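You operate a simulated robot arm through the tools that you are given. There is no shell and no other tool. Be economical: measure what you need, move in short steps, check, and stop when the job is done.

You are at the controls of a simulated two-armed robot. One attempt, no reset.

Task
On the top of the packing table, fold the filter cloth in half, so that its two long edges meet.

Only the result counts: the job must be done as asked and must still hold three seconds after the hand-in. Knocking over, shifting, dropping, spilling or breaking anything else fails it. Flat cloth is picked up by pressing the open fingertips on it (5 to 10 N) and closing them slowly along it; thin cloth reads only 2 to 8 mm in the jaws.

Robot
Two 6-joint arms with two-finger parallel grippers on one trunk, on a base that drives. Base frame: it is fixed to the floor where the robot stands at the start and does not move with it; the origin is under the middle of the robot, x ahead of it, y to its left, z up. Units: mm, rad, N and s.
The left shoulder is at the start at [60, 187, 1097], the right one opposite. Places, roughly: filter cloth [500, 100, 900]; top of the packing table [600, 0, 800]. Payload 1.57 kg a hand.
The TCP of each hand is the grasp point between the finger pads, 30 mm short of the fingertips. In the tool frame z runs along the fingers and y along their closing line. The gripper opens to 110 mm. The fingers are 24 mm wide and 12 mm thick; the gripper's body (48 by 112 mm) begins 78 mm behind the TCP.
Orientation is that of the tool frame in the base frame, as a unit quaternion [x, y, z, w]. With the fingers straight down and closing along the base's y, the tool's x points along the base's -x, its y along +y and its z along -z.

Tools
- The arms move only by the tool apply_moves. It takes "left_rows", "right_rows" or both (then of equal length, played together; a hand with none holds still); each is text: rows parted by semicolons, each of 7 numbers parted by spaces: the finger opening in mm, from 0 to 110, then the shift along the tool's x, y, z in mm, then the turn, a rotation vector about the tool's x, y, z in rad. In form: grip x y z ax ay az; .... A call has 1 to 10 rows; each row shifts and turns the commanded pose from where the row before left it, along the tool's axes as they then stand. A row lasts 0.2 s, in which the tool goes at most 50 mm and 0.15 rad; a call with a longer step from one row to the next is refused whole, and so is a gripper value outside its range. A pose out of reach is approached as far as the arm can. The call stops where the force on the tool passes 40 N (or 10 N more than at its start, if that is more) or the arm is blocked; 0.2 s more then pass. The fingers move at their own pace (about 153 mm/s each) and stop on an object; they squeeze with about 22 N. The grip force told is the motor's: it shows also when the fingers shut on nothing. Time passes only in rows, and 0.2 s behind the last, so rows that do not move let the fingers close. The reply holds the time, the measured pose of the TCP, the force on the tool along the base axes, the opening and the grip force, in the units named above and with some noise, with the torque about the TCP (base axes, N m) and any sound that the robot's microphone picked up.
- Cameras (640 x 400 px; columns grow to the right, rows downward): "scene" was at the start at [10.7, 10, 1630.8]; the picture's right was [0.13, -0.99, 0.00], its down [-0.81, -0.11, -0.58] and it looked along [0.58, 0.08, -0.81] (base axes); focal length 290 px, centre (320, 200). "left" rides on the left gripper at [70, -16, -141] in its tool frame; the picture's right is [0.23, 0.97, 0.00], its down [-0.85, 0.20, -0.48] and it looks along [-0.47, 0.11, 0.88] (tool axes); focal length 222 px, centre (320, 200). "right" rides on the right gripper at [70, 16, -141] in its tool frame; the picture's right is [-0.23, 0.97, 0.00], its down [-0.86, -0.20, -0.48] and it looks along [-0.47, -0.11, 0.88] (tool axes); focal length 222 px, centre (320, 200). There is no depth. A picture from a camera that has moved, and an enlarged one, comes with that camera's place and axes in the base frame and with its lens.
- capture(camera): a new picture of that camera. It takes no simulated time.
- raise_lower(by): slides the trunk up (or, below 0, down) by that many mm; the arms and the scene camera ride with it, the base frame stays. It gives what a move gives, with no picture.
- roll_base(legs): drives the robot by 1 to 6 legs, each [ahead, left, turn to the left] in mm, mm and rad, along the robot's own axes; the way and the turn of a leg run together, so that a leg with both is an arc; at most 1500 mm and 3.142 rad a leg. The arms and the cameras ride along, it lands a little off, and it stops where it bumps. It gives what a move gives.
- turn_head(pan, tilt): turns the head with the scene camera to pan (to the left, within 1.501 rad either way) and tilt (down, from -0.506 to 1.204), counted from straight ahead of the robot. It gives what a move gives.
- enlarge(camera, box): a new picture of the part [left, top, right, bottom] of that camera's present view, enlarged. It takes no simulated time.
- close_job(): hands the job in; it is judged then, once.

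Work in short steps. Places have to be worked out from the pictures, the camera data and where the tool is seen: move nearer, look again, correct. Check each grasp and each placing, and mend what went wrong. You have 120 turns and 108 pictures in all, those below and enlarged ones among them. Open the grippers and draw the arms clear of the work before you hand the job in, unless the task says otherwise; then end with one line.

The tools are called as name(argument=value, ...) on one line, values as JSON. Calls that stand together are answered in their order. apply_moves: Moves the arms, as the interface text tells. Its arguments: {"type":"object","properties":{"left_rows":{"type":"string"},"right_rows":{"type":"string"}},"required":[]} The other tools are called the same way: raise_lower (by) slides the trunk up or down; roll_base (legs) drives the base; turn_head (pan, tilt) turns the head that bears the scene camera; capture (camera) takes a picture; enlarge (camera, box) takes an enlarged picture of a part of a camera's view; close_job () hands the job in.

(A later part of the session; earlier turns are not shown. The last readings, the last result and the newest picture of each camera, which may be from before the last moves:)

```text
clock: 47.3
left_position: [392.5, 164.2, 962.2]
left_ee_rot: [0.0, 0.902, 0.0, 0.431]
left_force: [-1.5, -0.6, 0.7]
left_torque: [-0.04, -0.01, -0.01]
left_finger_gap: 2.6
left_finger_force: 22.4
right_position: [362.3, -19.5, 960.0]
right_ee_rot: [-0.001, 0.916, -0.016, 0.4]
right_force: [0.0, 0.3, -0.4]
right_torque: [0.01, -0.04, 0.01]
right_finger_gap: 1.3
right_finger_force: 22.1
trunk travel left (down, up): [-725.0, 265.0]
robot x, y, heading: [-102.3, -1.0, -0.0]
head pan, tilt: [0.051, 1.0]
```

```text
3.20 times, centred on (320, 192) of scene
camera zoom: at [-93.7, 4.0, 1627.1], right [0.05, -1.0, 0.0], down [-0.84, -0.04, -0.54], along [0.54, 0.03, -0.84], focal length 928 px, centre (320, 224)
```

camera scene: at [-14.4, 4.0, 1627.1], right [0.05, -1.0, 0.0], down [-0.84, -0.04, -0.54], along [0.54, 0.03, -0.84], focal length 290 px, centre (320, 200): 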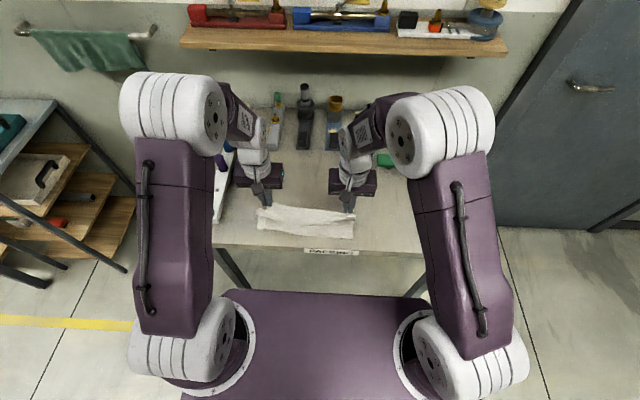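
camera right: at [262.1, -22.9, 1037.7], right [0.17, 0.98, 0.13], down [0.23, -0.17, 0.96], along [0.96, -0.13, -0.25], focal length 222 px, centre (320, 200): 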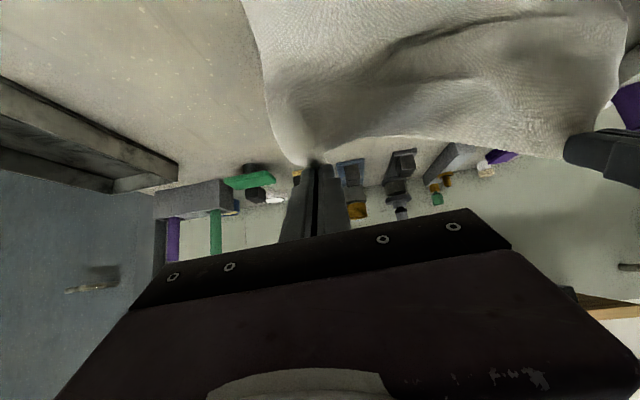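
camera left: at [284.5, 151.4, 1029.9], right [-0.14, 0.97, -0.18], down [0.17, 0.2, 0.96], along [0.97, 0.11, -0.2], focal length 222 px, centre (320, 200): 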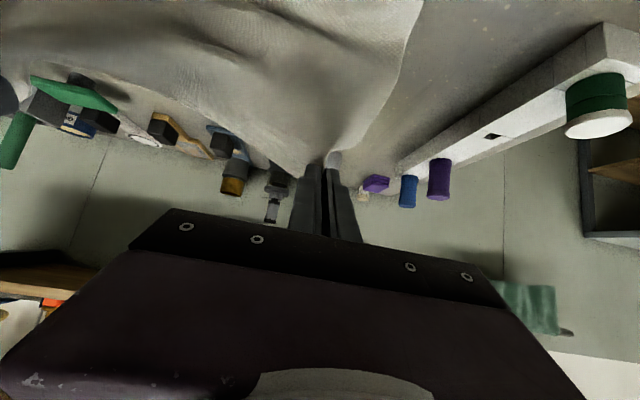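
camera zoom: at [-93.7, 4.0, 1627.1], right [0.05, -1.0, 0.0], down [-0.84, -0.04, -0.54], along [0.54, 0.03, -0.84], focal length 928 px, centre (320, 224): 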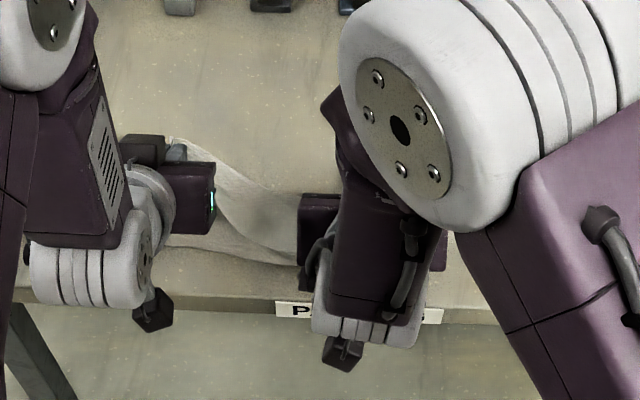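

The trunk can do the lowering instead. First I spread the right hand back to its lane and push it forward 19 mm. Then I lower the trunk 45 mm and back the base 42 mm.

apply_moves(right_rows="0 -6.5 -10 7 0 0 0;0 -6.5 -10 7 0 0 0;0 0 -10 0 0 0 0;0 0 0 0 0 0 0")

raise_lower(by=-45)

roll_base(legs=[[-42, 0, 0]])

capture(camera="scene")

capture(camera="left")

capture(camera="right")

```text
clock: 48.3
left_position: [393.5, 165.2, 961.3]
left_ee_rot: [0.0, 0.902, 0.0, 0.431]
left_force: [0.7, 0.7, -0.2]
left_torque: [-0.04, 0.02, -0.03]
left_finger_gap: 2.3
left_finger_force: 21.5
right_position: [381.2, -50.8, 961.9]
right_ee_rot: [-0.001, 0.917, -0.019, 0.398]
right_force: [-0.1, 0.4, -0.5]
right_torque: [-0.01, 0.0, -0.01]
right_finger_gap: 1.3
right_finger_force: 22.0
trunk travel left (down, up): [-725.0, 265.0]
robot x, y, heading: [-106.1, 4.0, -0.004]
head pan, tilt: [0.051, 1.0]
```

```text
clock: 49.1
left_position: [392.9, 166.0, 917.2]
left_ee_rot: [0.0, 0.902, -0.001, 0.431]
left_force: [-0.1, -0.1, -1.1]
left_torque: [-0.03, 0.0, 0.02]
left_finger_gap: 2.3
left_finger_force: 22.3
right_position: [380.8, -49.4, 916.4]
right_ee_rot: [-0.001, 0.917, -0.018, 0.399]
right_force: [-0.5, 0.0, 0.9]
right_torque: [0.0, 0.0, -0.01]
right_finger_gap: 1.0
right_finger_force: 21.8
trunk travel left (down, up): [-680.0, 310.0]
robot x, y, heading: [-100.6, 0.1, 0.002]
head pan, tilt: [0.051, 1.0]
```

```text
clock: 50.0
left_position: [352.3, 164.7, 916.3]
left_ee_rot: [0.0, 0.902, 0.0, 0.431]
left_force: [0.4, -1.2, -0.8]
left_torque: [-0.05, 0.01, 0.03]
left_finger_gap: 2.3
left_finger_force: 21.5
right_position: [341.4, -48.5, 915.0]
right_ee_rot: [-0.002, 0.917, -0.018, 0.398]
right_force: [0.2, 1.4, -0.2]
right_torque: [0.0, 0.01, 0.04]
right_finger_gap: 1.1
right_finger_force: 22.5
trunk travel left (down, up): [-680.0, 310.0]
robot x, y, heading: [-144.7, -0.3, 0.002]
head pan, tilt: [0.051, 1.0]
```

```text
41 pictures are left
camera scene: at [-132.9, 4.0, 1582.1], right [0.05, -1.0, 0.0], down [-0.84, -0.04, -0.54], along [0.54, 0.03, -0.84], focal length 290 px, centre (320, 200)
```

scene: 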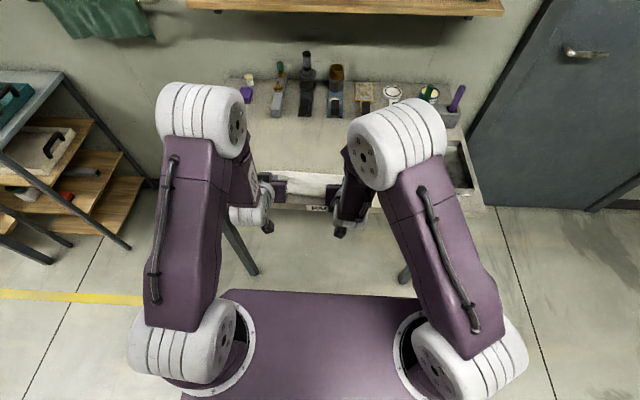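

```text
40 pictures are left
camera left: at [199.3, 148.2, 949.8], right [-0.14, 0.97, -0.18], down [0.17, 0.2, 0.97], along [0.98, 0.11, -0.19], focal length 222 px, centre (320, 200)
```

left: 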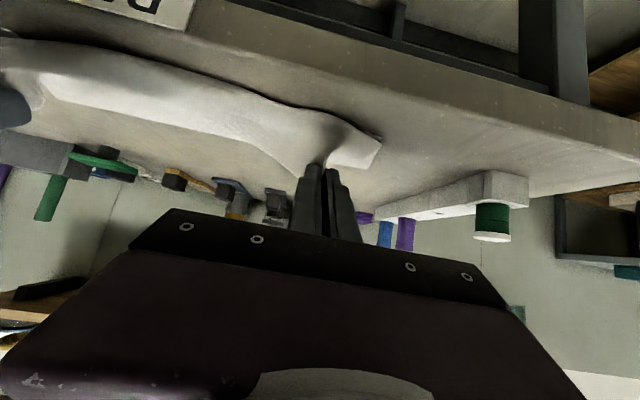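

```text
39 pictures are left
camera right: at [189.4, -30.3, 960.7], right [0.17, 0.98, 0.13], down [0.23, -0.17, 0.96], along [0.96, -0.13, -0.26], focal length 222 px, centre (320, 200)
```

right: 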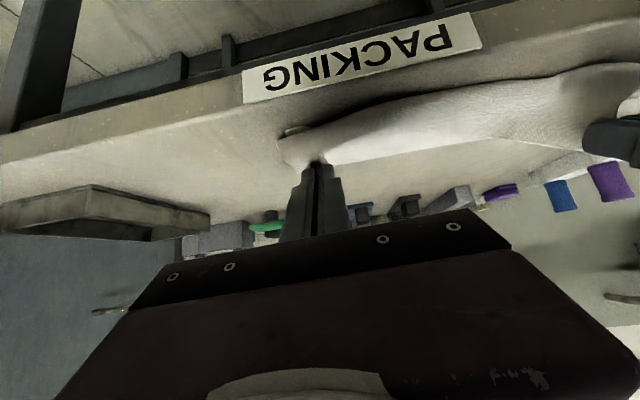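

The near edge of the lower ply is at x≈374 (left) and ≈359 (right), and the pinches are just above and slightly inside it. I lower the trunk 28 mm to bring the hem down.

raise_lower(by=-28)

enlarge(camera="left", box=[160, 60, 480, 260])

enlarge(camera="right", box=[160, 60, 480, 260])

```text
clock: 50.8
left_position: [348.7, 164.1, 889.8]
left_ee_rot: [0.0, 0.902, 0.0, 0.433]
left_force: [0.2, 0.6, 0.4]
left_torque: [0.05, 0.06, -0.02]
left_finger_gap: 2.2
left_finger_force: 22.3
right_position: [339.0, -50.2, 888.9]
right_ee_rot: [-0.002, 0.917, -0.018, 0.399]
right_force: [-0.2, -0.1, 0.1]
right_torque: [-0.04, 0.01, -0.01]
right_finger_gap: 1.5
right_finger_force: 21.8
trunk travel left (down, up): [-652.0, 338.0]
robot x, y, heading: [-143.5, 1.4, 0.006]
head pan, tilt: [0.051, 1.0]
```

```text
2.00 times, centred on (320, 160) of left
camera zoom: at [196.5, 148.1, 923.0], right [-0.14, 0.97, -0.18], down [0.16, 0.2, 0.97], along [0.98, 0.11, -0.19], focal length 444 px, centre (320, 280)
```

zoom: 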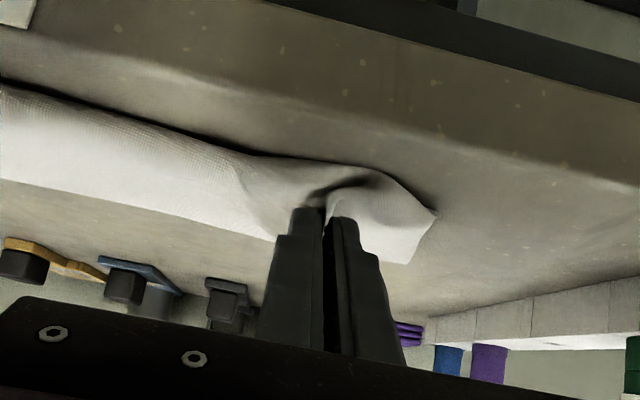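

```text
2.00 times, centred on (320, 160) of right
camera zoom: at [186.6, -30.4, 933.9], right [0.17, 0.98, 0.13], down [0.23, -0.17, 0.96], along [0.96, -0.13, -0.25], focal length 444 px, centre (320, 280)
```

zoom: 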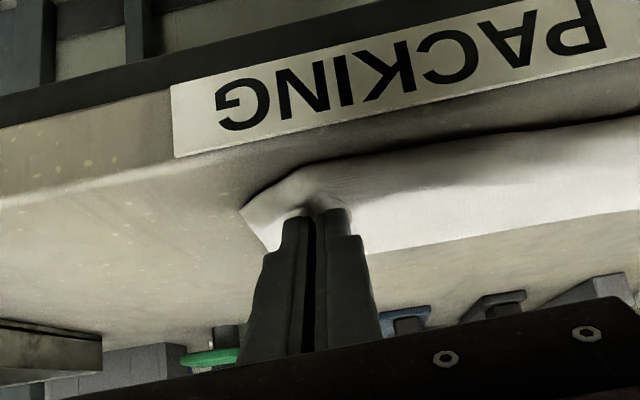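

About 6 mm more, then I open slowly with outward drift to let the pleats spread, and withdraw along the finger direction.

raise_lower(by=-6)

apply_moves(left_rows="3 0 1 0 0 0 0;6 0 2 0 0 0 0;10 0 2 0 0 0 0;14 0 2 0 0 0 0;18 0 2 0 0 0 0;22 0 2 0 0 0 0;28 0 2 0 0 0 0;34 0 0 0 0 0 0;34 0 0 0 0 0 0", right_rows="3 0 -1 0 0 0 0;6 0 -2 0 0 0 0;10 0 -2 0 0 0 0;14 0 -2 0 0 0 0;18 0 -2 0 0 0 0;22 0 -2 0 0 0 0;28 0 -2 0 0 0 0;34 0 0 0 0 0 0;34 0 0 0 0 0 0")

enlarge(camera="left", box=[160, 60, 480, 260])

enlarge(camera="right", box=[160, 60, 480, 260])

```text
clock: 51.3
left_position: [350.6, 164.4, 882.5]
left_ee_rot: [0.0, 0.902, 0.0, 0.431]
left_force: [-0.5, 0.8, 0.3]
left_torque: [-0.05, -0.02, -0.05]
left_finger_gap: 2.4
left_finger_force: 22.4
right_position: [339.0, -49.5, 883.6]
right_ee_rot: [-0.001, 0.917, -0.018, 0.399]
right_force: [0.1, 0.6, 0.7]
right_torque: [0.01, 0.02, 0.01]
right_finger_gap: 1.1
right_finger_force: 22.2
trunk travel left (down, up): [-646.0, 344.0]
robot x, y, heading: [-143.4, -0.5, 0.002]
head pan, tilt: [0.051, 1.0]
```

```text
clock: 53.3
left_position: [351.4, 177.6, 883.8]
left_ee_rot: [0.0, 0.903, -0.001, 0.43]
left_force: [-0.1, 0.2, 0.2]
left_torque: [-0.01, -0.01, 0.01]
left_finger_gap: 34.0
left_finger_force: 0.1
right_position: [339.7, -61.5, 884.6]
right_ee_rot: [-0.002, 0.918, -0.022, 0.397]
right_force: [-0.8, -0.4, -0.3]
right_torque: [-0.02, -0.04, 0.01]
right_finger_gap: 33.8
right_finger_force: 0.0
trunk travel left (down, up): [-646.0, 344.0]
robot x, y, heading: [-145.9, 2.6, 0.007]
head pan, tilt: [0.051, 1.0]
```

```text
2.00 times, centred on (320, 160) of left
camera zoom: at [197.6, 161.1, 916.9], right [-0.14, 0.97, -0.18], down [0.17, 0.2, 0.97], along [0.98, 0.11, -0.19], focal length 444 px, centre (320, 280)
```

zoom: 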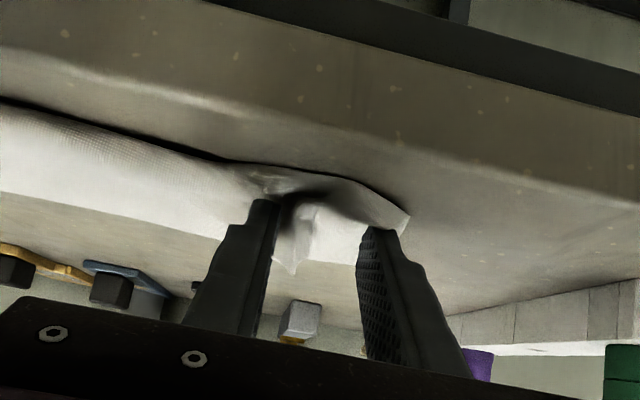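

```text
2.00 times, centred on (320, 160) of right
camera zoom: at [188.5, -42.0, 929.5], right [0.17, 0.98, 0.12], down [0.23, -0.16, 0.96], along [0.96, -0.13, -0.26], focal length 444 px, centre (320, 280)
```

zoom: 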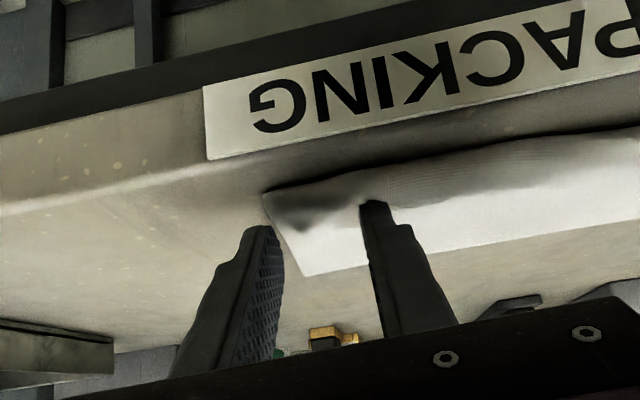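

Both are released. I raise the trunk so the hands come clear and inspect from the scene camera.

raise_lower(by=110)

apply_moves(left_rows="34 0 30 0 0 0.15 0;34 0 30 0 0 0.15 0;34 0 30 0 0 0.15 0;34 0 30 0 0 0.15 0;34 0 0 0 0 0.13 0;34 0 0 0 0 0.13 0", right_rows="34 0 -30 0 0 0.15 0;34 0 -30 0 0 0.15 0;34 0 -30 0 0 0.15 0;34 0 -30 0 0 0.15 0;34 0 0 0 0 0.12 0;34 0 0 0 0 0.1 0")

enlarge(camera="scene", box=[220, 130, 420, 255])

```text
clock: 54.7
left_position: [352.2, 178.3, 993.3]
left_ee_rot: [0.0, 0.903, 0.0, 0.43]
left_force: [-0.1, -0.1, -0.2]
left_torque: [0.0, 0.04, -0.01]
left_finger_gap: 33.9
left_finger_force: 0.1
right_position: [340.1, -62.1, 993.5]
right_ee_rot: [-0.001, 0.918, -0.023, 0.396]
right_force: [0.1, -0.4, 0.0]
right_torque: [-0.02, 0.02, -0.01]
right_finger_gap: 34.2
right_finger_force: 0.0
trunk travel left (down, up): [-756.0, 234.0]
robot x, y, heading: [-146.5, -1.9, -0.003]
head pan, tilt: [0.051, 1.0]
```

```text
clock: 56.1
left_position: [353.8, 316.5, 993.0]
left_ee_rot: [-0.024, 0.995, 0.07, 0.072]
left_force: [-0.2, -0.2, 0.0]
left_torque: [-0.02, 0.0, 0.0]
left_finger_gap: 33.8
left_finger_force: 0.1
left hand out of reach, approached as far as the arm can: row 3, 4, 5
right_position: [341.8, -167.4, 999.8]
right_ee_rot: [0.015, 0.996, -0.049, 0.07]
right_force: [0.1, -0.1, 0.5]
right_torque: [0.01, 0.02, 0.0]
right_finger_gap: 33.9
right_finger_force: 0.0
right hand out of reach, approached as far as the arm can: row 3, 4
trunk travel left (down, up): [-756.0, 234.0]
robot x, y, heading: [-144.6, -1.2, 0.002]
head pan, tilt: [0.051, 1.0]
```

```text
3.20 times, centred on (320, 192) of scene
camera zoom: at [-134.1, 3.9, 1658.1], right [0.05, -1.0, 0.0], down [-0.84, -0.04, -0.54], along [0.54, 0.03, -0.84], focal length 928 px, centre (320, 224)
```

zoom: 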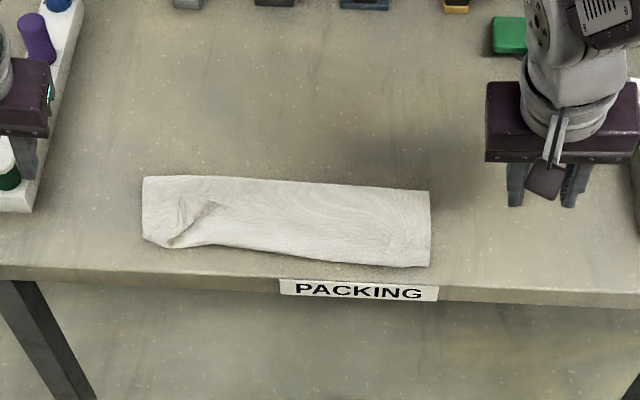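

Very good: the right side lies flat, and only the left near corner is crumpled. I zoom in for detail.

enlarge(camera="scene", box=[258, 172, 306, 212])

enlarge(camera="scene", box=[300, 178, 364, 218])

```text
10.00 times, centred on (282, 192) of scene
camera zoom: at [-134.1, 3.9, 1658.1], right [0.05, -1.0, 0.0], down [-0.84, -0.04, -0.54], along [0.54, 0.03, -0.84], focal length 2899 px, centre (700, 280)
```

zoom: 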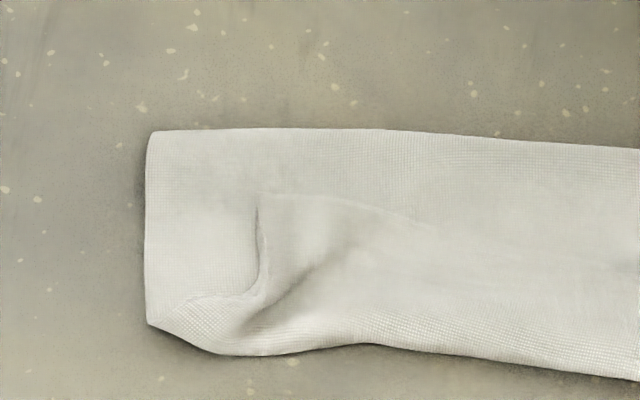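

```text
10.00 times, centred on (332, 198) of scene
camera zoom: at [-134.1, 3.9, 1658.1], right [0.05, -1.0, 0.0], down [-0.84, -0.04, -0.54], along [0.54, 0.03, -0.84], focal length 2899 px, centre (200, 220)
```

zoom: 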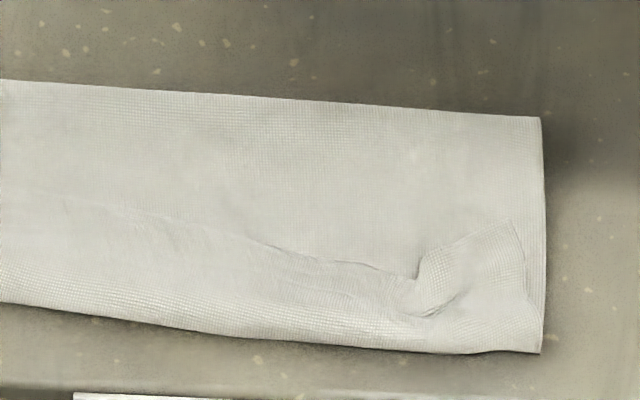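

The hem is turned back on top (its edge runs from about (410,180) to (388,-74)), and the crease sits too near at x≈430: the upper ply is too long. I'll pick the hem up again, roll it forward to re-lay the lower ply, and come back with much more hand tilt. First I straighten the hands and bring them over the hem.

apply_moves(left_rows="26 0 0 0 0.07 0.072 0.024;26 0 0 0 0.07 0.072 0.024;26 -12 -40 0 0 0 0;26 -12 -40 0 0 0 0;26 -12 -40 0 0 0 0;26 -12 -40 0 0 0 0;26 0 0 40 0 0 0;26 0 0 43 0 0 0;26 0 0 0 0 0 0", right_rows="26 0 0 0 -0.05 0.07 -0.015;26 0 0 0 -0.05 0.07 -0.015;26 -8 29 0 0 0 0;26 -8 29 0 0 0 0;26 -8 29 0 0 0 0;26 -8 28 0 0 0 0;26 0 0 45 0 0 0;26 0 0 45 0 0 0;26 0 0 0 0 0 0")

enlarge(camera="left", box=[160, 50, 480, 250])

enlarge(camera="right", box=[160, 50, 480, 250])

```text
clock: 58.1
left_position: [400.6, 157.0, 909.4]
left_ee_rot: [0.0, 1.0, 0.001, 0.003]
left_force: [-0.2, 0.0, 0.7]
left_torque: [0.02, -0.02, -0.01]
left_finger_gap: 25.9
left_finger_force: 0.1
right_position: [370.1, -53.0, 911.3]
right_ee_rot: [0.0, 1.0, 0.001, 0.001]
right_force: [-0.2, -0.1, 0.0]
right_torque: [0.02, 0.03, 0.04]
right_finger_gap: 25.8
right_finger_force: 0.0
trunk travel left (down, up): [-756.0, 234.0]
robot x, y, heading: [-144.2, -0.9, -0.001]
head pan, tilt: [0.051, 1.0]
```

```text
2.00 times, centred on (320, 150) of left
camera zoom: at [329.5, 140.7, 1049.7], right [-0.23, 0.97, 0.0], down [0.85, 0.2, 0.48], along [0.47, 0.11, -0.88], focal length 444 px, centre (320, 300)
```

zoom: 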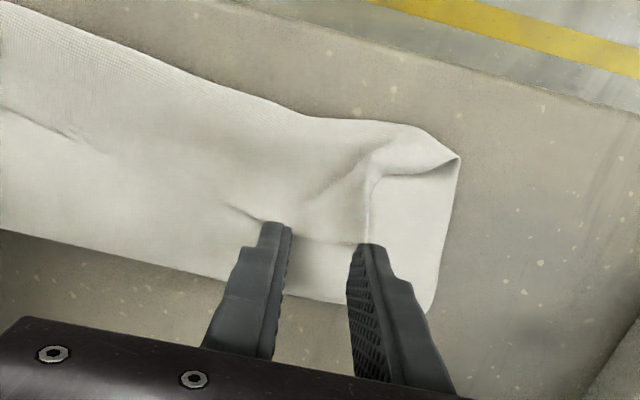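

```text
2.00 times, centred on (320, 150) of right
camera zoom: at [299.9, -36.9, 1052.0], right [0.23, 0.97, 0.0], down [0.85, -0.2, 0.48], along [0.47, -0.11, -0.88], focal length 444 px, centre (320, 300)
```

zoom: 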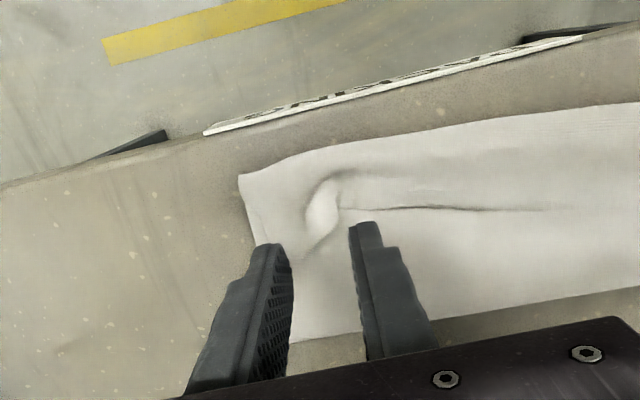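

The left hem edge is at x≈400, so I shift the left back 6 mm. On the right the hem slants from (363,-40) to (388,-72), so I shift it back 4 mm. Then I descend.

apply_moves(left_rows="26 6 0 12 0 0 0;26 0 0 12 0 0 0;26 0 0 0 0 0 0", right_rows="26 4 0 12 0 0 0;26 0 0 12 0 0 0;26 0 0 0 0 0 0")

```text
clock: 58.9
left_position: [395.3, 156.7, 886.4]
left_ee_rot: [-0.001, 1.0, 0.001, 0.003]
left_force: [0.0, 0.4, -0.2]
left_torque: [-0.04, 0.02, -0.02]
left_finger_gap: 25.4
left_finger_force: 0.1
right_position: [368.1, -53.2, 886.1]
right_ee_rot: [0.001, 1.0, 0.001, 0.001]
right_force: [0.3, -0.4, -0.3]
right_torque: [-0.01, 0.02, 0.02]
right_finger_gap: 26.0
right_finger_force: 0.0
trunk travel left (down, up): [-756.0, 234.0]
robot x, y, heading: [-146.1, 0.7, -0.0]
head pan, tilt: [0.051, 1.0]
```

apply_moves(left_rows="26 0 0 2 0 0 0;26 0 0 1 0 0 0", right_rows="26 0 0 2 0 0 0;26 0 0 1 0 0 0")

```text
clock: 59.5
left_position: [394.7, 156.3, 884.4]
left_ee_rot: [-0.001, 1.0, 0.001, 0.003]
left_force: [0.7, -0.9, 5.0]
left_torque: [0.04, 0.06, -0.02]
left_finger_gap: 25.7
left_finger_force: 0.1
right_position: [367.9, -52.2, 884.1]
right_ee_rot: [0.0, 1.0, 0.0, 0.001]
right_force: [0.6, 0.2, 3.8]
right_torque: [-0.04, 0.0, 0.0]
right_finger_gap: 25.8
right_finger_force: 0.2
trunk travel left (down, up): [-756.0, 234.0]
robot x, y, heading: [-143.4, 1.1, -0.001]
head pan, tilt: [0.051, 1.0]
```

Contact at 4–5 N on both, at a height that fits the extra layers. I add 0.3 mm, close slowly and lift.

apply_moves(left_rows="26 0 0 0.3 0 0 0;23 0 -1.5 0 0 0 0;20 0 -1.5 0 0 0 0;17 0 -1.5 0 0 0 0;14 0 -1.5 0 0 0 0;11 0 -1.5 0 0 0 0;8 0 -1.5 0 0 0 0;4 0 -1 0 0 0 0;0 0 0 0 0 0 0;0 0 0 0 0 0 0", right_rows="26 0 0 0.4 0 0 0;23 0 1.5 0 0 0 0;20 0 1.5 0 0 0 0;17 0 1.5 0 0 0 0;14 0 1.5 0 0 0 0;11 0 1.5 0 0 0 0;8 0 1.5 0 0 0 0;4 0 1 0 0 0 0;0 0 0 0 0 0 0;0 0 0 0 0 0 0")

apply_moves(left_rows="0 0 0 -10 0 0 0;0 0 0 -20 0 0 0;0 0 0 0 0 0 0", right_rows="0 0 0 -10 0 0 0;0 0 0 -20 0 0 0;0 0 0 0 0 0 0")

enlarge(camera="left", box=[160, 50, 480, 250])

enlarge(camera="right", box=[160, 50, 480, 250])

```text
clock: 61.7
left_position: [392.7, 146.4, 882.9]
left_ee_rot: [-0.001, 1.0, 0.001, 0.004]
left_force: [1.0, 2.6, 11.2]
left_torque: [0.09, 0.06, -0.05]
left_finger_gap: 2.4
left_finger_force: 22.3
right_position: [367.0, -42.5, 882.9]
right_ee_rot: [0.001, 1.0, 0.001, 0.002]
right_force: [0.9, -2.3, 8.2]
right_torque: [-0.12, 0.01, 0.03]
right_finger_gap: 2.5
right_finger_force: 22.0
trunk travel left (down, up): [-756.0, 234.0]
robot x, y, heading: [-142.6, 1.7, -0.001]
head pan, tilt: [0.051, 1.0]
```

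```text
clock: 62.5
left_position: [395.9, 147.3, 911.9]
left_ee_rot: [-0.001, 1.0, 0.001, 0.002]
left_force: [-0.2, -0.9, 0.4]
left_torque: [0.01, 0.03, -0.05]
left_finger_gap: 2.2
left_finger_force: 22.0
right_position: [368.5, -41.6, 911.6]
right_ee_rot: [0.0, 1.0, 0.001, 0.0]
right_force: [1.0, 0.1, 0.9]
right_torque: [-0.01, 0.05, 0.0]
right_finger_gap: 2.3
right_finger_force: 22.1
trunk travel left (down, up): [-756.0, 234.0]
robot x, y, heading: [-141.6, 1.0, -0.001]
head pan, tilt: [0.051, 1.0]
```

```text
2.00 times, centred on (320, 150) of left
camera zoom: at [324.9, 129.7, 1051.6], right [-0.23, 0.97, 0.0], down [0.85, 0.2, 0.48], along [0.47, 0.11, -0.88], focal length 444 px, centre (320, 300)
```

zoom: 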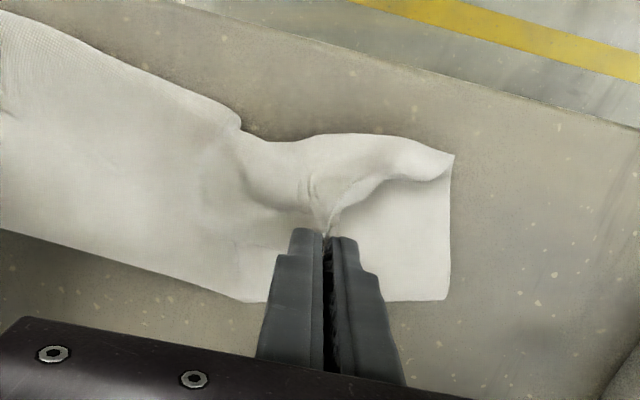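

```text
2.00 times, centred on (320, 150) of right
camera zoom: at [297.3, -26.4, 1052.6], right [0.23, 0.97, 0.0], down [0.85, -0.2, 0.48], along [0.47, -0.11, -0.88], focal length 444 px, centre (320, 300)
```

zoom: 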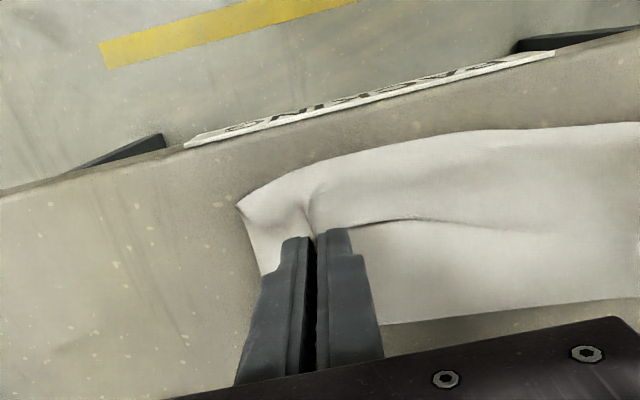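

Both hold the hem. I spread the left hand outward 28 mm, lift, and drive forward 180 mm to unroll the upper ply back toward the far side.

apply_moves(left_rows="0 0 5 -20 0 0 0;0 -5 10 -20 0 0 0;0 -5 13 -15 0 0 0;0 0 0 0 0 0 0", right_rows="0 0 0 -20 0 0 0;0 -5 -3 -20 0 0 0;0 -5 -3 -15 0 0 0;0 0 0 0 0 0 0")

roll_base(legs=[[180, 0, 0]])

enlarge(camera="scene", box=[200, 130, 440, 280])

```text
clock: 63.5
left_position: [402.7, 173.8, 967.8]
left_ee_rot: [0.0, 1.0, 0.0, 0.001]
left_force: [-1.4, -10.7, -0.1]
left_torque: [-0.33, 0.05, 0.1]
left_finger_gap: 2.4
left_finger_force: 22.1
right_position: [378.5, -47.4, 967.2]
right_ee_rot: [0.001, 1.0, 0.002, 0.002]
right_force: [1.1, 10.5, 0.3]
right_torque: [0.35, -0.05, -0.12]
right_finger_gap: 2.6
right_finger_force: 21.9
trunk travel left (down, up): [-756.0, 234.0]
robot x, y, heading: [-143.1, 1.2, 0.001]
head pan, tilt: [0.051, 1.0]
```

```text
clock: 65.0
left_position: [583.2, 174.2, 967.8]
left_ee_rot: [0.0, 1.0, 0.0, 0.005]
left_force: [-2.4, -13.5, -0.7]
left_torque: [-0.42, 0.03, 0.05]
left_finger_gap: 2.5
left_finger_force: 22.6
right_position: [557.6, -49.0, 968.2]
right_ee_rot: [0.002, 1.0, 0.001, 0.001]
right_force: [1.2, 13.5, -0.5]
right_torque: [0.42, -0.07, -0.17]
right_finger_gap: 2.5
right_finger_force: 22.3
trunk travel left (down, up): [-756.0, 234.0]
robot x, y, heading: [35.3, 0.4, -0.007]
head pan, tilt: [0.051, 1.0]
```

```text
2.67 times, centred on (320, 205) of scene
camera zoom: at [41.7, 3.9, 1658.2], right [0.05, -1.0, 0.0], down [-0.84, -0.04, -0.54], along [0.54, 0.03, -0.84], focal length 773 px, centre (320, 187)
```

zoom: 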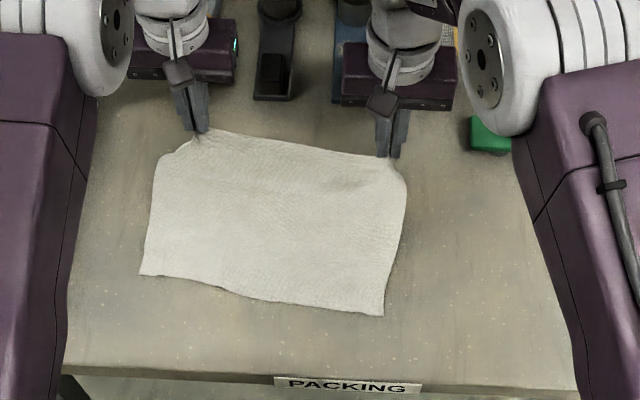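

The cloth is nicely unrolled, though pulled forward: the near edge is now at about (429,232)–(392,-49), and the hands stretch it with 13 N. I relieve the stretch and tilt the hands back here, where there is room, and see how far they go.

apply_moves(left_rows="0 0 -3 0 0 -0.15 0;0 0 -3 0 0 -0.15 0;0 0 0 0 0 -0.15 0;0 0 0 0 0 -0.15 0;0 0 0 0 0 -0.15 0;0 0 0 0 0 -0.15 0;0 0 0 0 0 -0.15 0;0 0 0 0 0 -0.15 0;0 0 0 0 0 0 0", right_rows="0 0 3 0 0 -0.15 0;0 0 3 0 0 -0.15 0;0 0 0 0 0 -0.15 0;0 0 0 0 0 -0.15 0;0 0 0 0 0 -0.15 0;0 0 0 0 0 -0.15 0;0 0 0 0 0 -0.15 0;0 0 0 0 0 -0.15 0;0 0 0 0 0 0 0")

capture(camera="scene")

```text
clock: 67.0
left_position: [671.4, 162.4, 1009.7]
left_ee_rot: [-0.001, 0.83, 0.001, 0.558]
left_force: [-0.6, -1.1, -0.3]
left_torque: [0.0, 0.02, -0.02]
left_finger_gap: 2.1
left_finger_force: 22.0
left hand out of reach, approached as far as the arm can: row 7, 8
right_position: [591.8, -29.2, 984.3]
right_ee_rot: [-0.002, 0.849, -0.03, 0.527]
right_force: [0.4, 0.4, 0.6]
right_torque: [0.02, 0.01, 0.02]
right_finger_gap: 2.3
right_finger_force: 21.9
right hand out of reach, approached as far as the arm can: row 4, 7, 8
trunk travel left (down, up): [-756.0, 234.0]
robot x, y, heading: [36.2, 1.7, -0.001]
head pan, tilt: [0.051, 1.0]
```

```text
26 pictures are left
camera scene: at [42.9, 3.4, 1658.1], right [0.05, -1.0, 0.0], down [-0.84, -0.04, -0.54], along [0.54, 0.03, -0.84], focal length 290 px, centre (320, 200)
```

scene: 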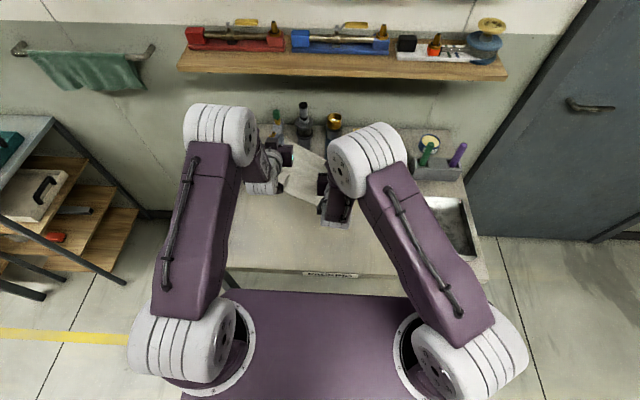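

Tilts of 1.18 and 1.11 are reached, but the left hand was forced forward. I bring the right hand forward and outward to match, then locate the near edge.

apply_moves(right_rows="0 -7 -6 13 0 0 0;0 -7 -6 13 0 0 0;0 -6 -6 13 0 0 0;0 0 0 0 0 0 0")

enlarge(camera="scene", box=[240, 110, 400, 210])

```text
clock: 68.0
left_position: [672.2, 161.9, 1009.3]
left_ee_rot: [0.001, 0.831, 0.0, 0.556]
left_force: [-0.9, -1.7, -0.4]
left_torque: [-0.01, 0.02, -0.06]
left_finger_gap: 2.0
left_finger_force: 22.1
right_position: [634.8, -47.1, 984.8]
right_ee_rot: [0.0, 0.849, -0.021, 0.529]
right_force: [-0.5, 1.5, 0.6]
right_torque: [0.03, 0.01, 0.03]
right_finger_gap: 2.5
right_finger_force: 21.9
trunk travel left (down, up): [-756.0, 234.0]
robot x, y, heading: [32.6, -1.9, 0.003]
head pan, tilt: [0.051, 1.0]
```

```text
4.00 times, centred on (320, 160) of scene
camera zoom: at [44.1, 4.0, 1658.1], right [0.05, -1.0, 0.0], down [-0.84, -0.04, -0.54], along [0.54, 0.03, -0.84], focal length 1160 px, centre (320, 360)
```

zoom: 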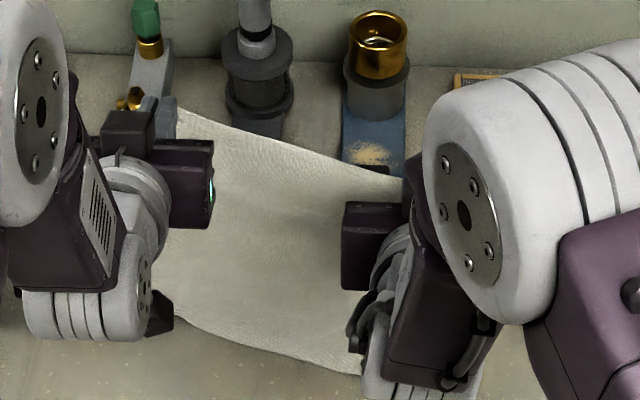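

The cloth was dragged forward: the near edge is at about x≈600 (left) to 550 (right), hands just ahead of mid-fold. I drive back 55, lower the trunk 45, drive back another 50 to bring the hem over the near edge, and look.

roll_base(legs=[[-55, 0, 0]])

raise_lower(by=-45)

capture(camera="left")

enlarge(camera="scene", box=[240, 120, 400, 220])

```text
clock: 69.0
left_position: [621.8, 161.6, 1008.0]
left_ee_rot: [0.001, 0.832, 0.0, 0.555]
left_force: [0.4, -1.4, -0.3]
left_torque: [-0.06, 0.01, -0.06]
left_finger_gap: 1.9
left_finger_force: 22.1
right_position: [582.8, -46.9, 985.3]
right_ee_rot: [0.0, 0.85, -0.021, 0.527]
right_force: [0.9, 2.2, 0.7]
right_torque: [0.07, -0.01, 0.02]
right_finger_gap: 2.3
right_finger_force: 22.0
trunk travel left (down, up): [-756.0, 234.0]
robot x, y, heading: [-20.4, -1.7, -0.002]
head pan, tilt: [0.051, 1.0]
```

```text
clock: 69.9
left_position: [617.8, 161.1, 963.8]
left_ee_rot: [0.0, 0.831, 0.001, 0.556]
left_force: [0.2, -2.1, 0.2]
left_torque: [0.03, 0.02, -0.09]
left_finger_gap: 2.3
left_finger_force: 21.8
right_position: [580.7, -47.1, 940.9]
right_ee_rot: [0.0, 0.849, -0.021, 0.529]
right_force: [0.0, 2.0, 0.5]
right_torque: [0.11, -0.09, 0.0]
right_finger_gap: 2.6
right_finger_force: 22.1
trunk travel left (down, up): [-711.0, 279.0]
robot x, y, heading: [-22.4, -3.3, -0.005]
head pan, tilt: [0.051, 1.0]
```

```text
24 pictures are left
camera left: at [460.9, 144.9, 952.3], right [-0.09, 0.97, -0.21], down [-0.12, 0.2, 0.97], along [0.99, 0.11, 0.1], focal length 222 px, centre (320, 200)
```

left: 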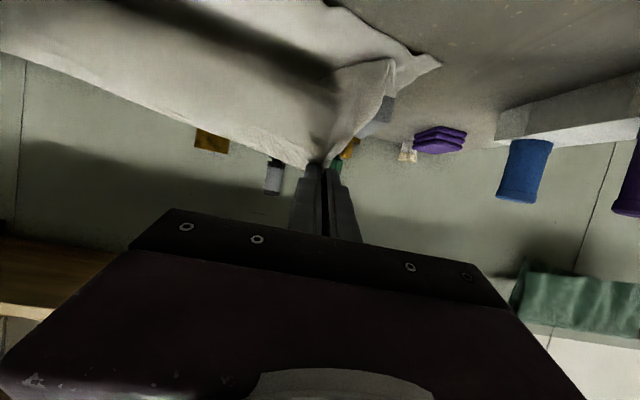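

```text
4.00 times, centred on (320, 170) of scene
camera zoom: at [-10.7, 3.8, 1613.1], right [0.05, -1.0, 0.0], down [-0.84, -0.04, -0.54], along [0.54, 0.03, -0.84], focal length 1160 px, centre (320, 320)
```

zoom: 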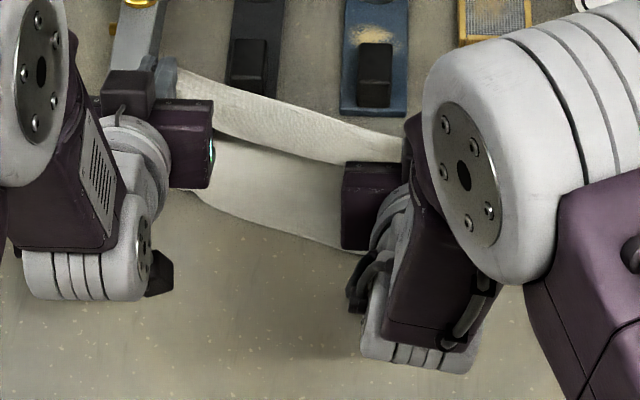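

The cloth's near edge is now rotated: near-left corner (628,229), near-right ≈(527,-43). To match, the hands need to shift and yaw about 0.19 clockwise. A combined base arc of [-56, 152, -0.19] does exactly that.

roll_base(legs=[[-56, 152, -0.19]])

capture(camera="left")

capture(camera="right")

enlarge(camera="scene", box=[240, 120, 400, 220])

```text
clock: 71.3
left_position: [596.4, 194.2, 964.1]
left_ee_rot: [0.078, 0.827, -0.051, 0.554]
left_force: [-0.6, -2.1, -0.5]
left_torque: [0.01, 0.01, -0.04]
left_finger_gap: 2.4
left_finger_force: 21.9
right_position: [520.3, -2.0, 940.5]
right_ee_rot: [0.08, 0.845, -0.071, 0.524]
right_force: [1.1, 1.5, -0.4]
right_torque: [0.03, -0.02, 0.01]
right_finger_gap: 2.4
right_finger_force: 21.9
trunk travel left (down, up): [-711.0, 279.0]
robot x, y, heading: [-55.9, 156.7, -0.189]
head pan, tilt: [0.051, 1.0]
```

```text
22 pictures are left
camera left: at [438.9, 207.8, 952.1], right [0.1, 0.97, -0.21], down [-0.08, 0.22, 0.97], along [0.99, -0.08, 0.1], focal length 222 px, centre (320, 200)
```

left: 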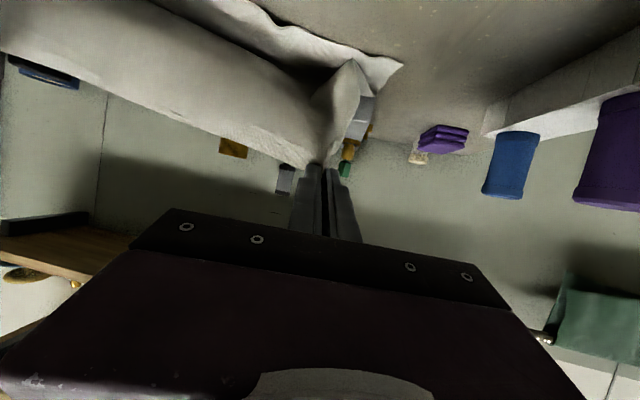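

```text
21 pictures are left
camera right: at [368.5, 45.4, 939.6], right [0.3, 0.94, 0.17], down [-0.09, -0.15, 0.98], along [0.95, -0.31, 0.04], focal length 222 px, centre (320, 200)
```

right: 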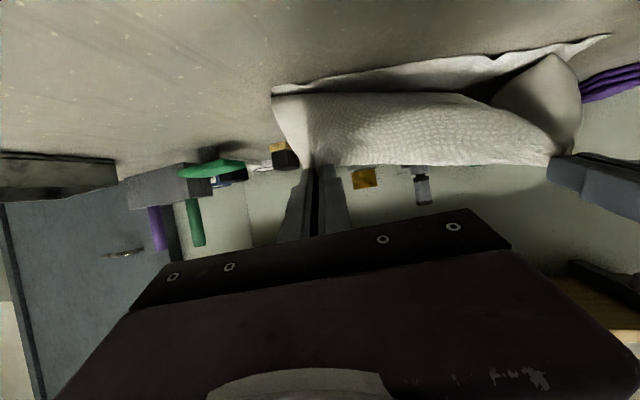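

```text
4.00 times, centred on (320, 170) of scene
camera zoom: at [-50.7, 157.0, 1613.1], right [-0.14, -0.99, 0.0], down [-0.83, 0.12, -0.54], along [0.53, -0.07, -0.84], focal length 1160 px, centre (320, 320)
```

zoom: 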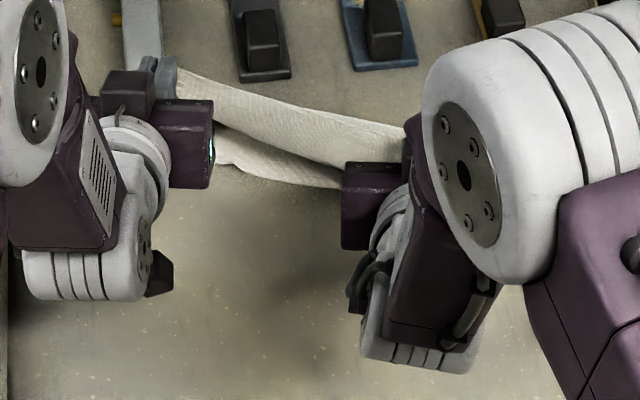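

The hem pinches (≈(624,189) and (546,-8)) are now above their targets beside the near corners (629,233) and (536,-38). I level the right hand up 22 mm and lower the trunk 72 mm.

apply_moves(right_rows="0 -10 0 -5 0 0 0;0 -10 0 -5 0 0 0;0 0 0 0 0 0 0")

raise_lower(by=-72)

capture(camera="left")

capture(camera="right")

```text
clock: 72.1
left_position: [596.8, 194.8, 962.9]
left_ee_rot: [0.078, 0.828, -0.052, 0.553]
left_force: [-1.1, -0.6, -0.3]
left_torque: [0.02, 0.0, -0.01]
left_finger_gap: 2.2
left_finger_force: 22.3
right_position: [520.2, -1.6, 963.6]
right_ee_rot: [0.08, 0.845, -0.071, 0.525]
right_force: [0.1, 0.2, 0.9]
right_torque: [0.0, 0.0, 0.02]
right_finger_gap: 2.2
right_finger_force: 21.9
trunk travel left (down, up): [-711.0, 279.0]
robot x, y, heading: [-57.9, 155.6, -0.189]
head pan, tilt: [0.051, 1.0]
```

```text
clock: 73.2
left_position: [597.2, 194.7, 891.9]
left_ee_rot: [0.079, 0.827, -0.052, 0.555]
left_force: [0.1, 0.1, -0.3]
left_torque: [0.01, -0.02, 0.02]
left_finger_gap: 2.3
left_finger_force: 22.6
right_position: [520.6, -3.4, 890.8]
right_ee_rot: [0.079, 0.845, -0.07, 0.524]
right_force: [0.1, -0.1, 0.2]
right_torque: [-0.02, -0.01, 0.07]
right_finger_gap: 2.3
right_finger_force: 21.8
trunk travel left (down, up): [-639.0, 351.0]
robot x, y, heading: [-61.5, 151.9, -0.19]
head pan, tilt: [0.051, 1.0]
```

```text
19 pictures are left
camera left: at [438.7, 208.4, 880.3], right [0.1, 0.97, -0.21], down [-0.08, 0.22, 0.97], along [0.99, -0.08, 0.1], focal length 222 px, centre (320, 200)
```

left: 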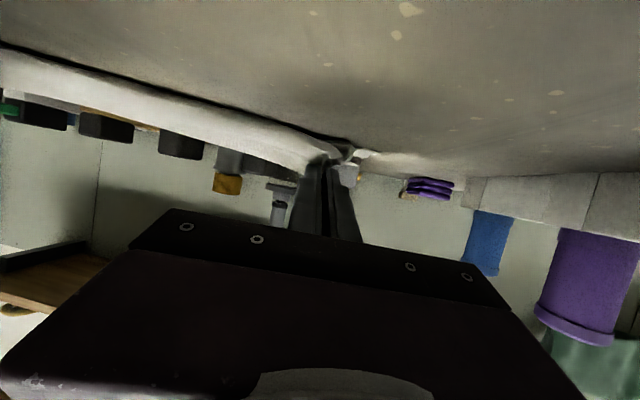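

```text
18 pictures are left
camera right: at [368.4, 46.8, 890.1], right [0.3, 0.94, 0.17], down [-0.09, -0.15, 0.98], along [0.95, -0.31, 0.04], focal length 222 px, centre (320, 200)
```

right: 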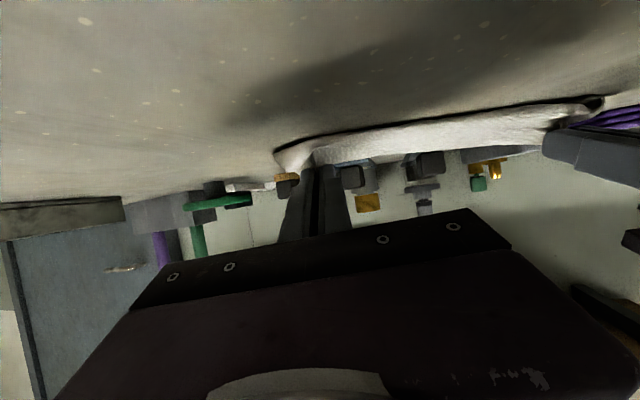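

I lower 8 mm more, open slowly with outward drift, then back the base straight out 70 mm so the fingers leave the hem lying backward.

raise_lower(by=-8)

apply_moves(left_rows="2 0 0 0 0 0 0;4 0 1.5 0 0 0 0;7 0 1.5 0 0 0 0;10 0 1.5 0 0 0 0;13 0 1.5 0 0 0 0;16 0 1.5 0 0 0 0;20 0 2 0 0 0 0;25 0 2 0 0 0 0;30 0 0 0 0 0 0;30 0 0 0 0 0 0", right_rows="2 0 0 0 0 0 0;4 0 -1.5 0 0 0 0;7 0 -1.5 0 0 0 0;10 0 -1.5 0 0 0 0;13 0 -1.5 0 0 0 0;16 0 -1.5 0 0 0 0;20 0 -2 0 0 0 0;25 0 -2 0 0 0 0;30 0 0 0 0 0 0;30 0 0 0 0 0 0")

roll_base(legs=[[-70, 0, 0]])

raise_lower(by=120)

capture(camera="scene")

```text
clock: 73.8
left_position: [595.9, 195.2, 884.5]
left_ee_rot: [0.078, 0.827, -0.052, 0.554]
left_force: [-0.1, -0.3, 0.7]
left_torque: [-0.02, -0.02, 0.02]
left_finger_gap: 2.2
left_finger_force: 21.8
right_position: [520.7, -1.4, 884.4]
right_ee_rot: [0.08, 0.845, -0.071, 0.525]
right_force: [0.1, -0.6, 1.0]
right_torque: [0.01, -0.07, 0.03]
right_finger_gap: 2.4
right_finger_force: 22.3
trunk travel left (down, up): [-631.0, 359.0]
robot x, y, heading: [-61.9, 156.1, -0.193]
head pan, tilt: [0.051, 1.0]
```

```text
clock: 76.0
left_position: [599.0, 206.7, 885.5]
left_ee_rot: [0.079, 0.827, -0.052, 0.554]
left_force: [-0.3, -1.4, 0.0]
left_torque: [0.01, -0.01, 0.0]
left_finger_gap: 30.0
left_finger_force: 0.0
right_position: [519.1, -13.8, 882.7]
right_ee_rot: [0.08, 0.845, -0.071, 0.524]
right_force: [0.0, 0.5, -0.7]
right_torque: [0.0, 0.0, 0.0]
right_finger_gap: 29.9
right_finger_force: 0.0
trunk travel left (down, up): [-631.0, 359.0]
robot x, y, heading: [-58.0, 154.2, -0.188]
head pan, tilt: [0.051, 1.0]
```

```text
clock: 77.0
left_position: [530.0, 218.8, 885.3]
left_ee_rot: [0.078, 0.827, -0.052, 0.555]
left_force: [0.0, 0.4, 0.7]
left_torque: [0.0, 0.01, 0.02]
left_finger_gap: 29.8
left_finger_force: 0.0
right_position: [449.0, 0.7, 884.0]
right_ee_rot: [0.08, 0.845, -0.071, 0.525]
right_force: [-0.7, 0.3, 0.5]
right_torque: [0.01, 0.03, 0.02]
right_finger_gap: 30.2
right_finger_force: 0.1
trunk travel left (down, up): [-631.0, 359.0]
robot x, y, heading: [-122.8, 170.4, -0.192]
head pan, tilt: [0.051, 1.0]
```

```text
clock: 78.5
left_position: [530.7, 219.0, 1005.2]
left_ee_rot: [0.078, 0.827, -0.051, 0.554]
left_force: [0.6, 0.7, -0.1]
left_torque: [0.02, -0.02, 0.0]
left_finger_gap: 30.0
left_finger_force: 0.0
right_position: [448.3, -0.5, 1003.1]
right_ee_rot: [0.081, 0.845, -0.071, 0.524]
right_force: [0.0, 0.5, -0.4]
right_torque: [-0.01, -0.02, -0.01]
right_finger_gap: 29.6
right_finger_force: 0.0
trunk travel left (down, up): [-751.0, 239.0]
robot x, y, heading: [-129.6, 164.8, -0.192]
head pan, tilt: [0.051, 1.0]
```

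```text
17 pictures are left
camera scene: at [-119.3, 171.2, 1653.1], right [-0.14, -0.99, 0.0], down [-0.83, 0.12, -0.54], along [0.53, -0.07, -0.84], focal length 290 px, centre (320, 200)
```

scene: 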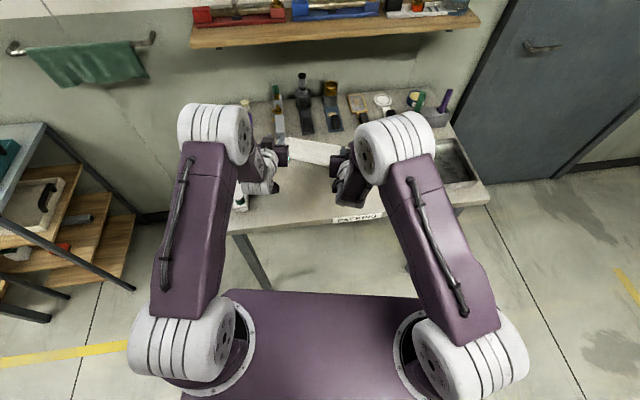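

The hands are free. I un-tilt and spread them to see the result.

apply_moves(left_rows="30 0 25 0 0 0.14 0;30 0 25 0 0 0.14 0;30 0 25 0 0 0.14 0;30 0 10 0 0 0.14 0;30 0 0 0 0 0.14 0;30 0 0 0 0 0.14 0;30 0 0 0 0 0.14 0;30 0 0 0 0 0.14 0", right_rows="30 0 -25 0 0 0.14 0;30 0 -25 0 0 0.14 0;30 0 -25 0 0 0.14 0;30 0 -25 0 0 0.14 0;30 0 -25 0 0 0.14 0;30 0 0 0 0 0.14 0;30 0 0 0 0 0.14 0;30 0 0 0 0 0.1 0")

enlarge(camera="scene", box=[256, 114, 384, 194])

```text
clock: 80.3
left_position: [533.7, 303.8, 1002.5]
left_ee_rot: [0.095, 0.993, -0.006, 0.063]
left_force: [-0.1, 0.0, 0.2]
left_torque: [0.02, 0.01, 0.01]
left_finger_gap: 30.1
left_finger_force: 0.0
left hand out of reach, approached as far as the arm can: row 4, 5, 8
right_position: [426.7, -113.2, 1008.6]
right_ee_rot: [0.125, 0.979, -0.076, 0.14]
right_force: [-0.7, -0.6, 1.3]
right_torque: [0.0, 0.02, -0.02]
right_finger_gap: 29.9
right_finger_force: 0.2
right hand out of reach, approached as far as the arm can: row 4, 5, 6
trunk travel left (down, up): [-751.0, 239.0]
robot x, y, heading: [-125.1, 171.4, -0.188]
head pan, tilt: [0.051, 1.0]
```

```text
5.00 times, centred on (320, 154) of scene
camera zoom: at [-119.3, 171.0, 1653.1], right [-0.14, -0.99, 0.0], down [-0.83, 0.12, -0.54], along [0.53, -0.07, -0.84], focal length 1450 px, centre (320, 430)
```

zoom: 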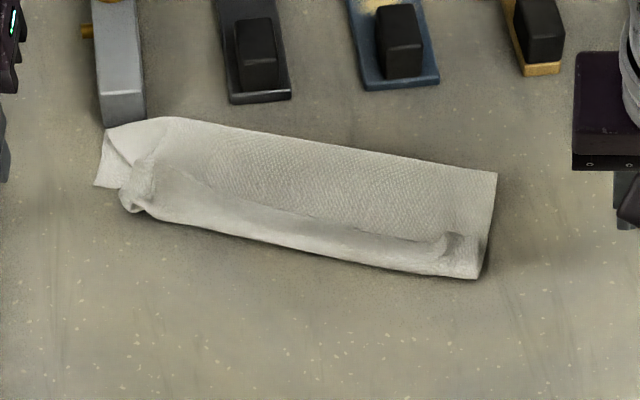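

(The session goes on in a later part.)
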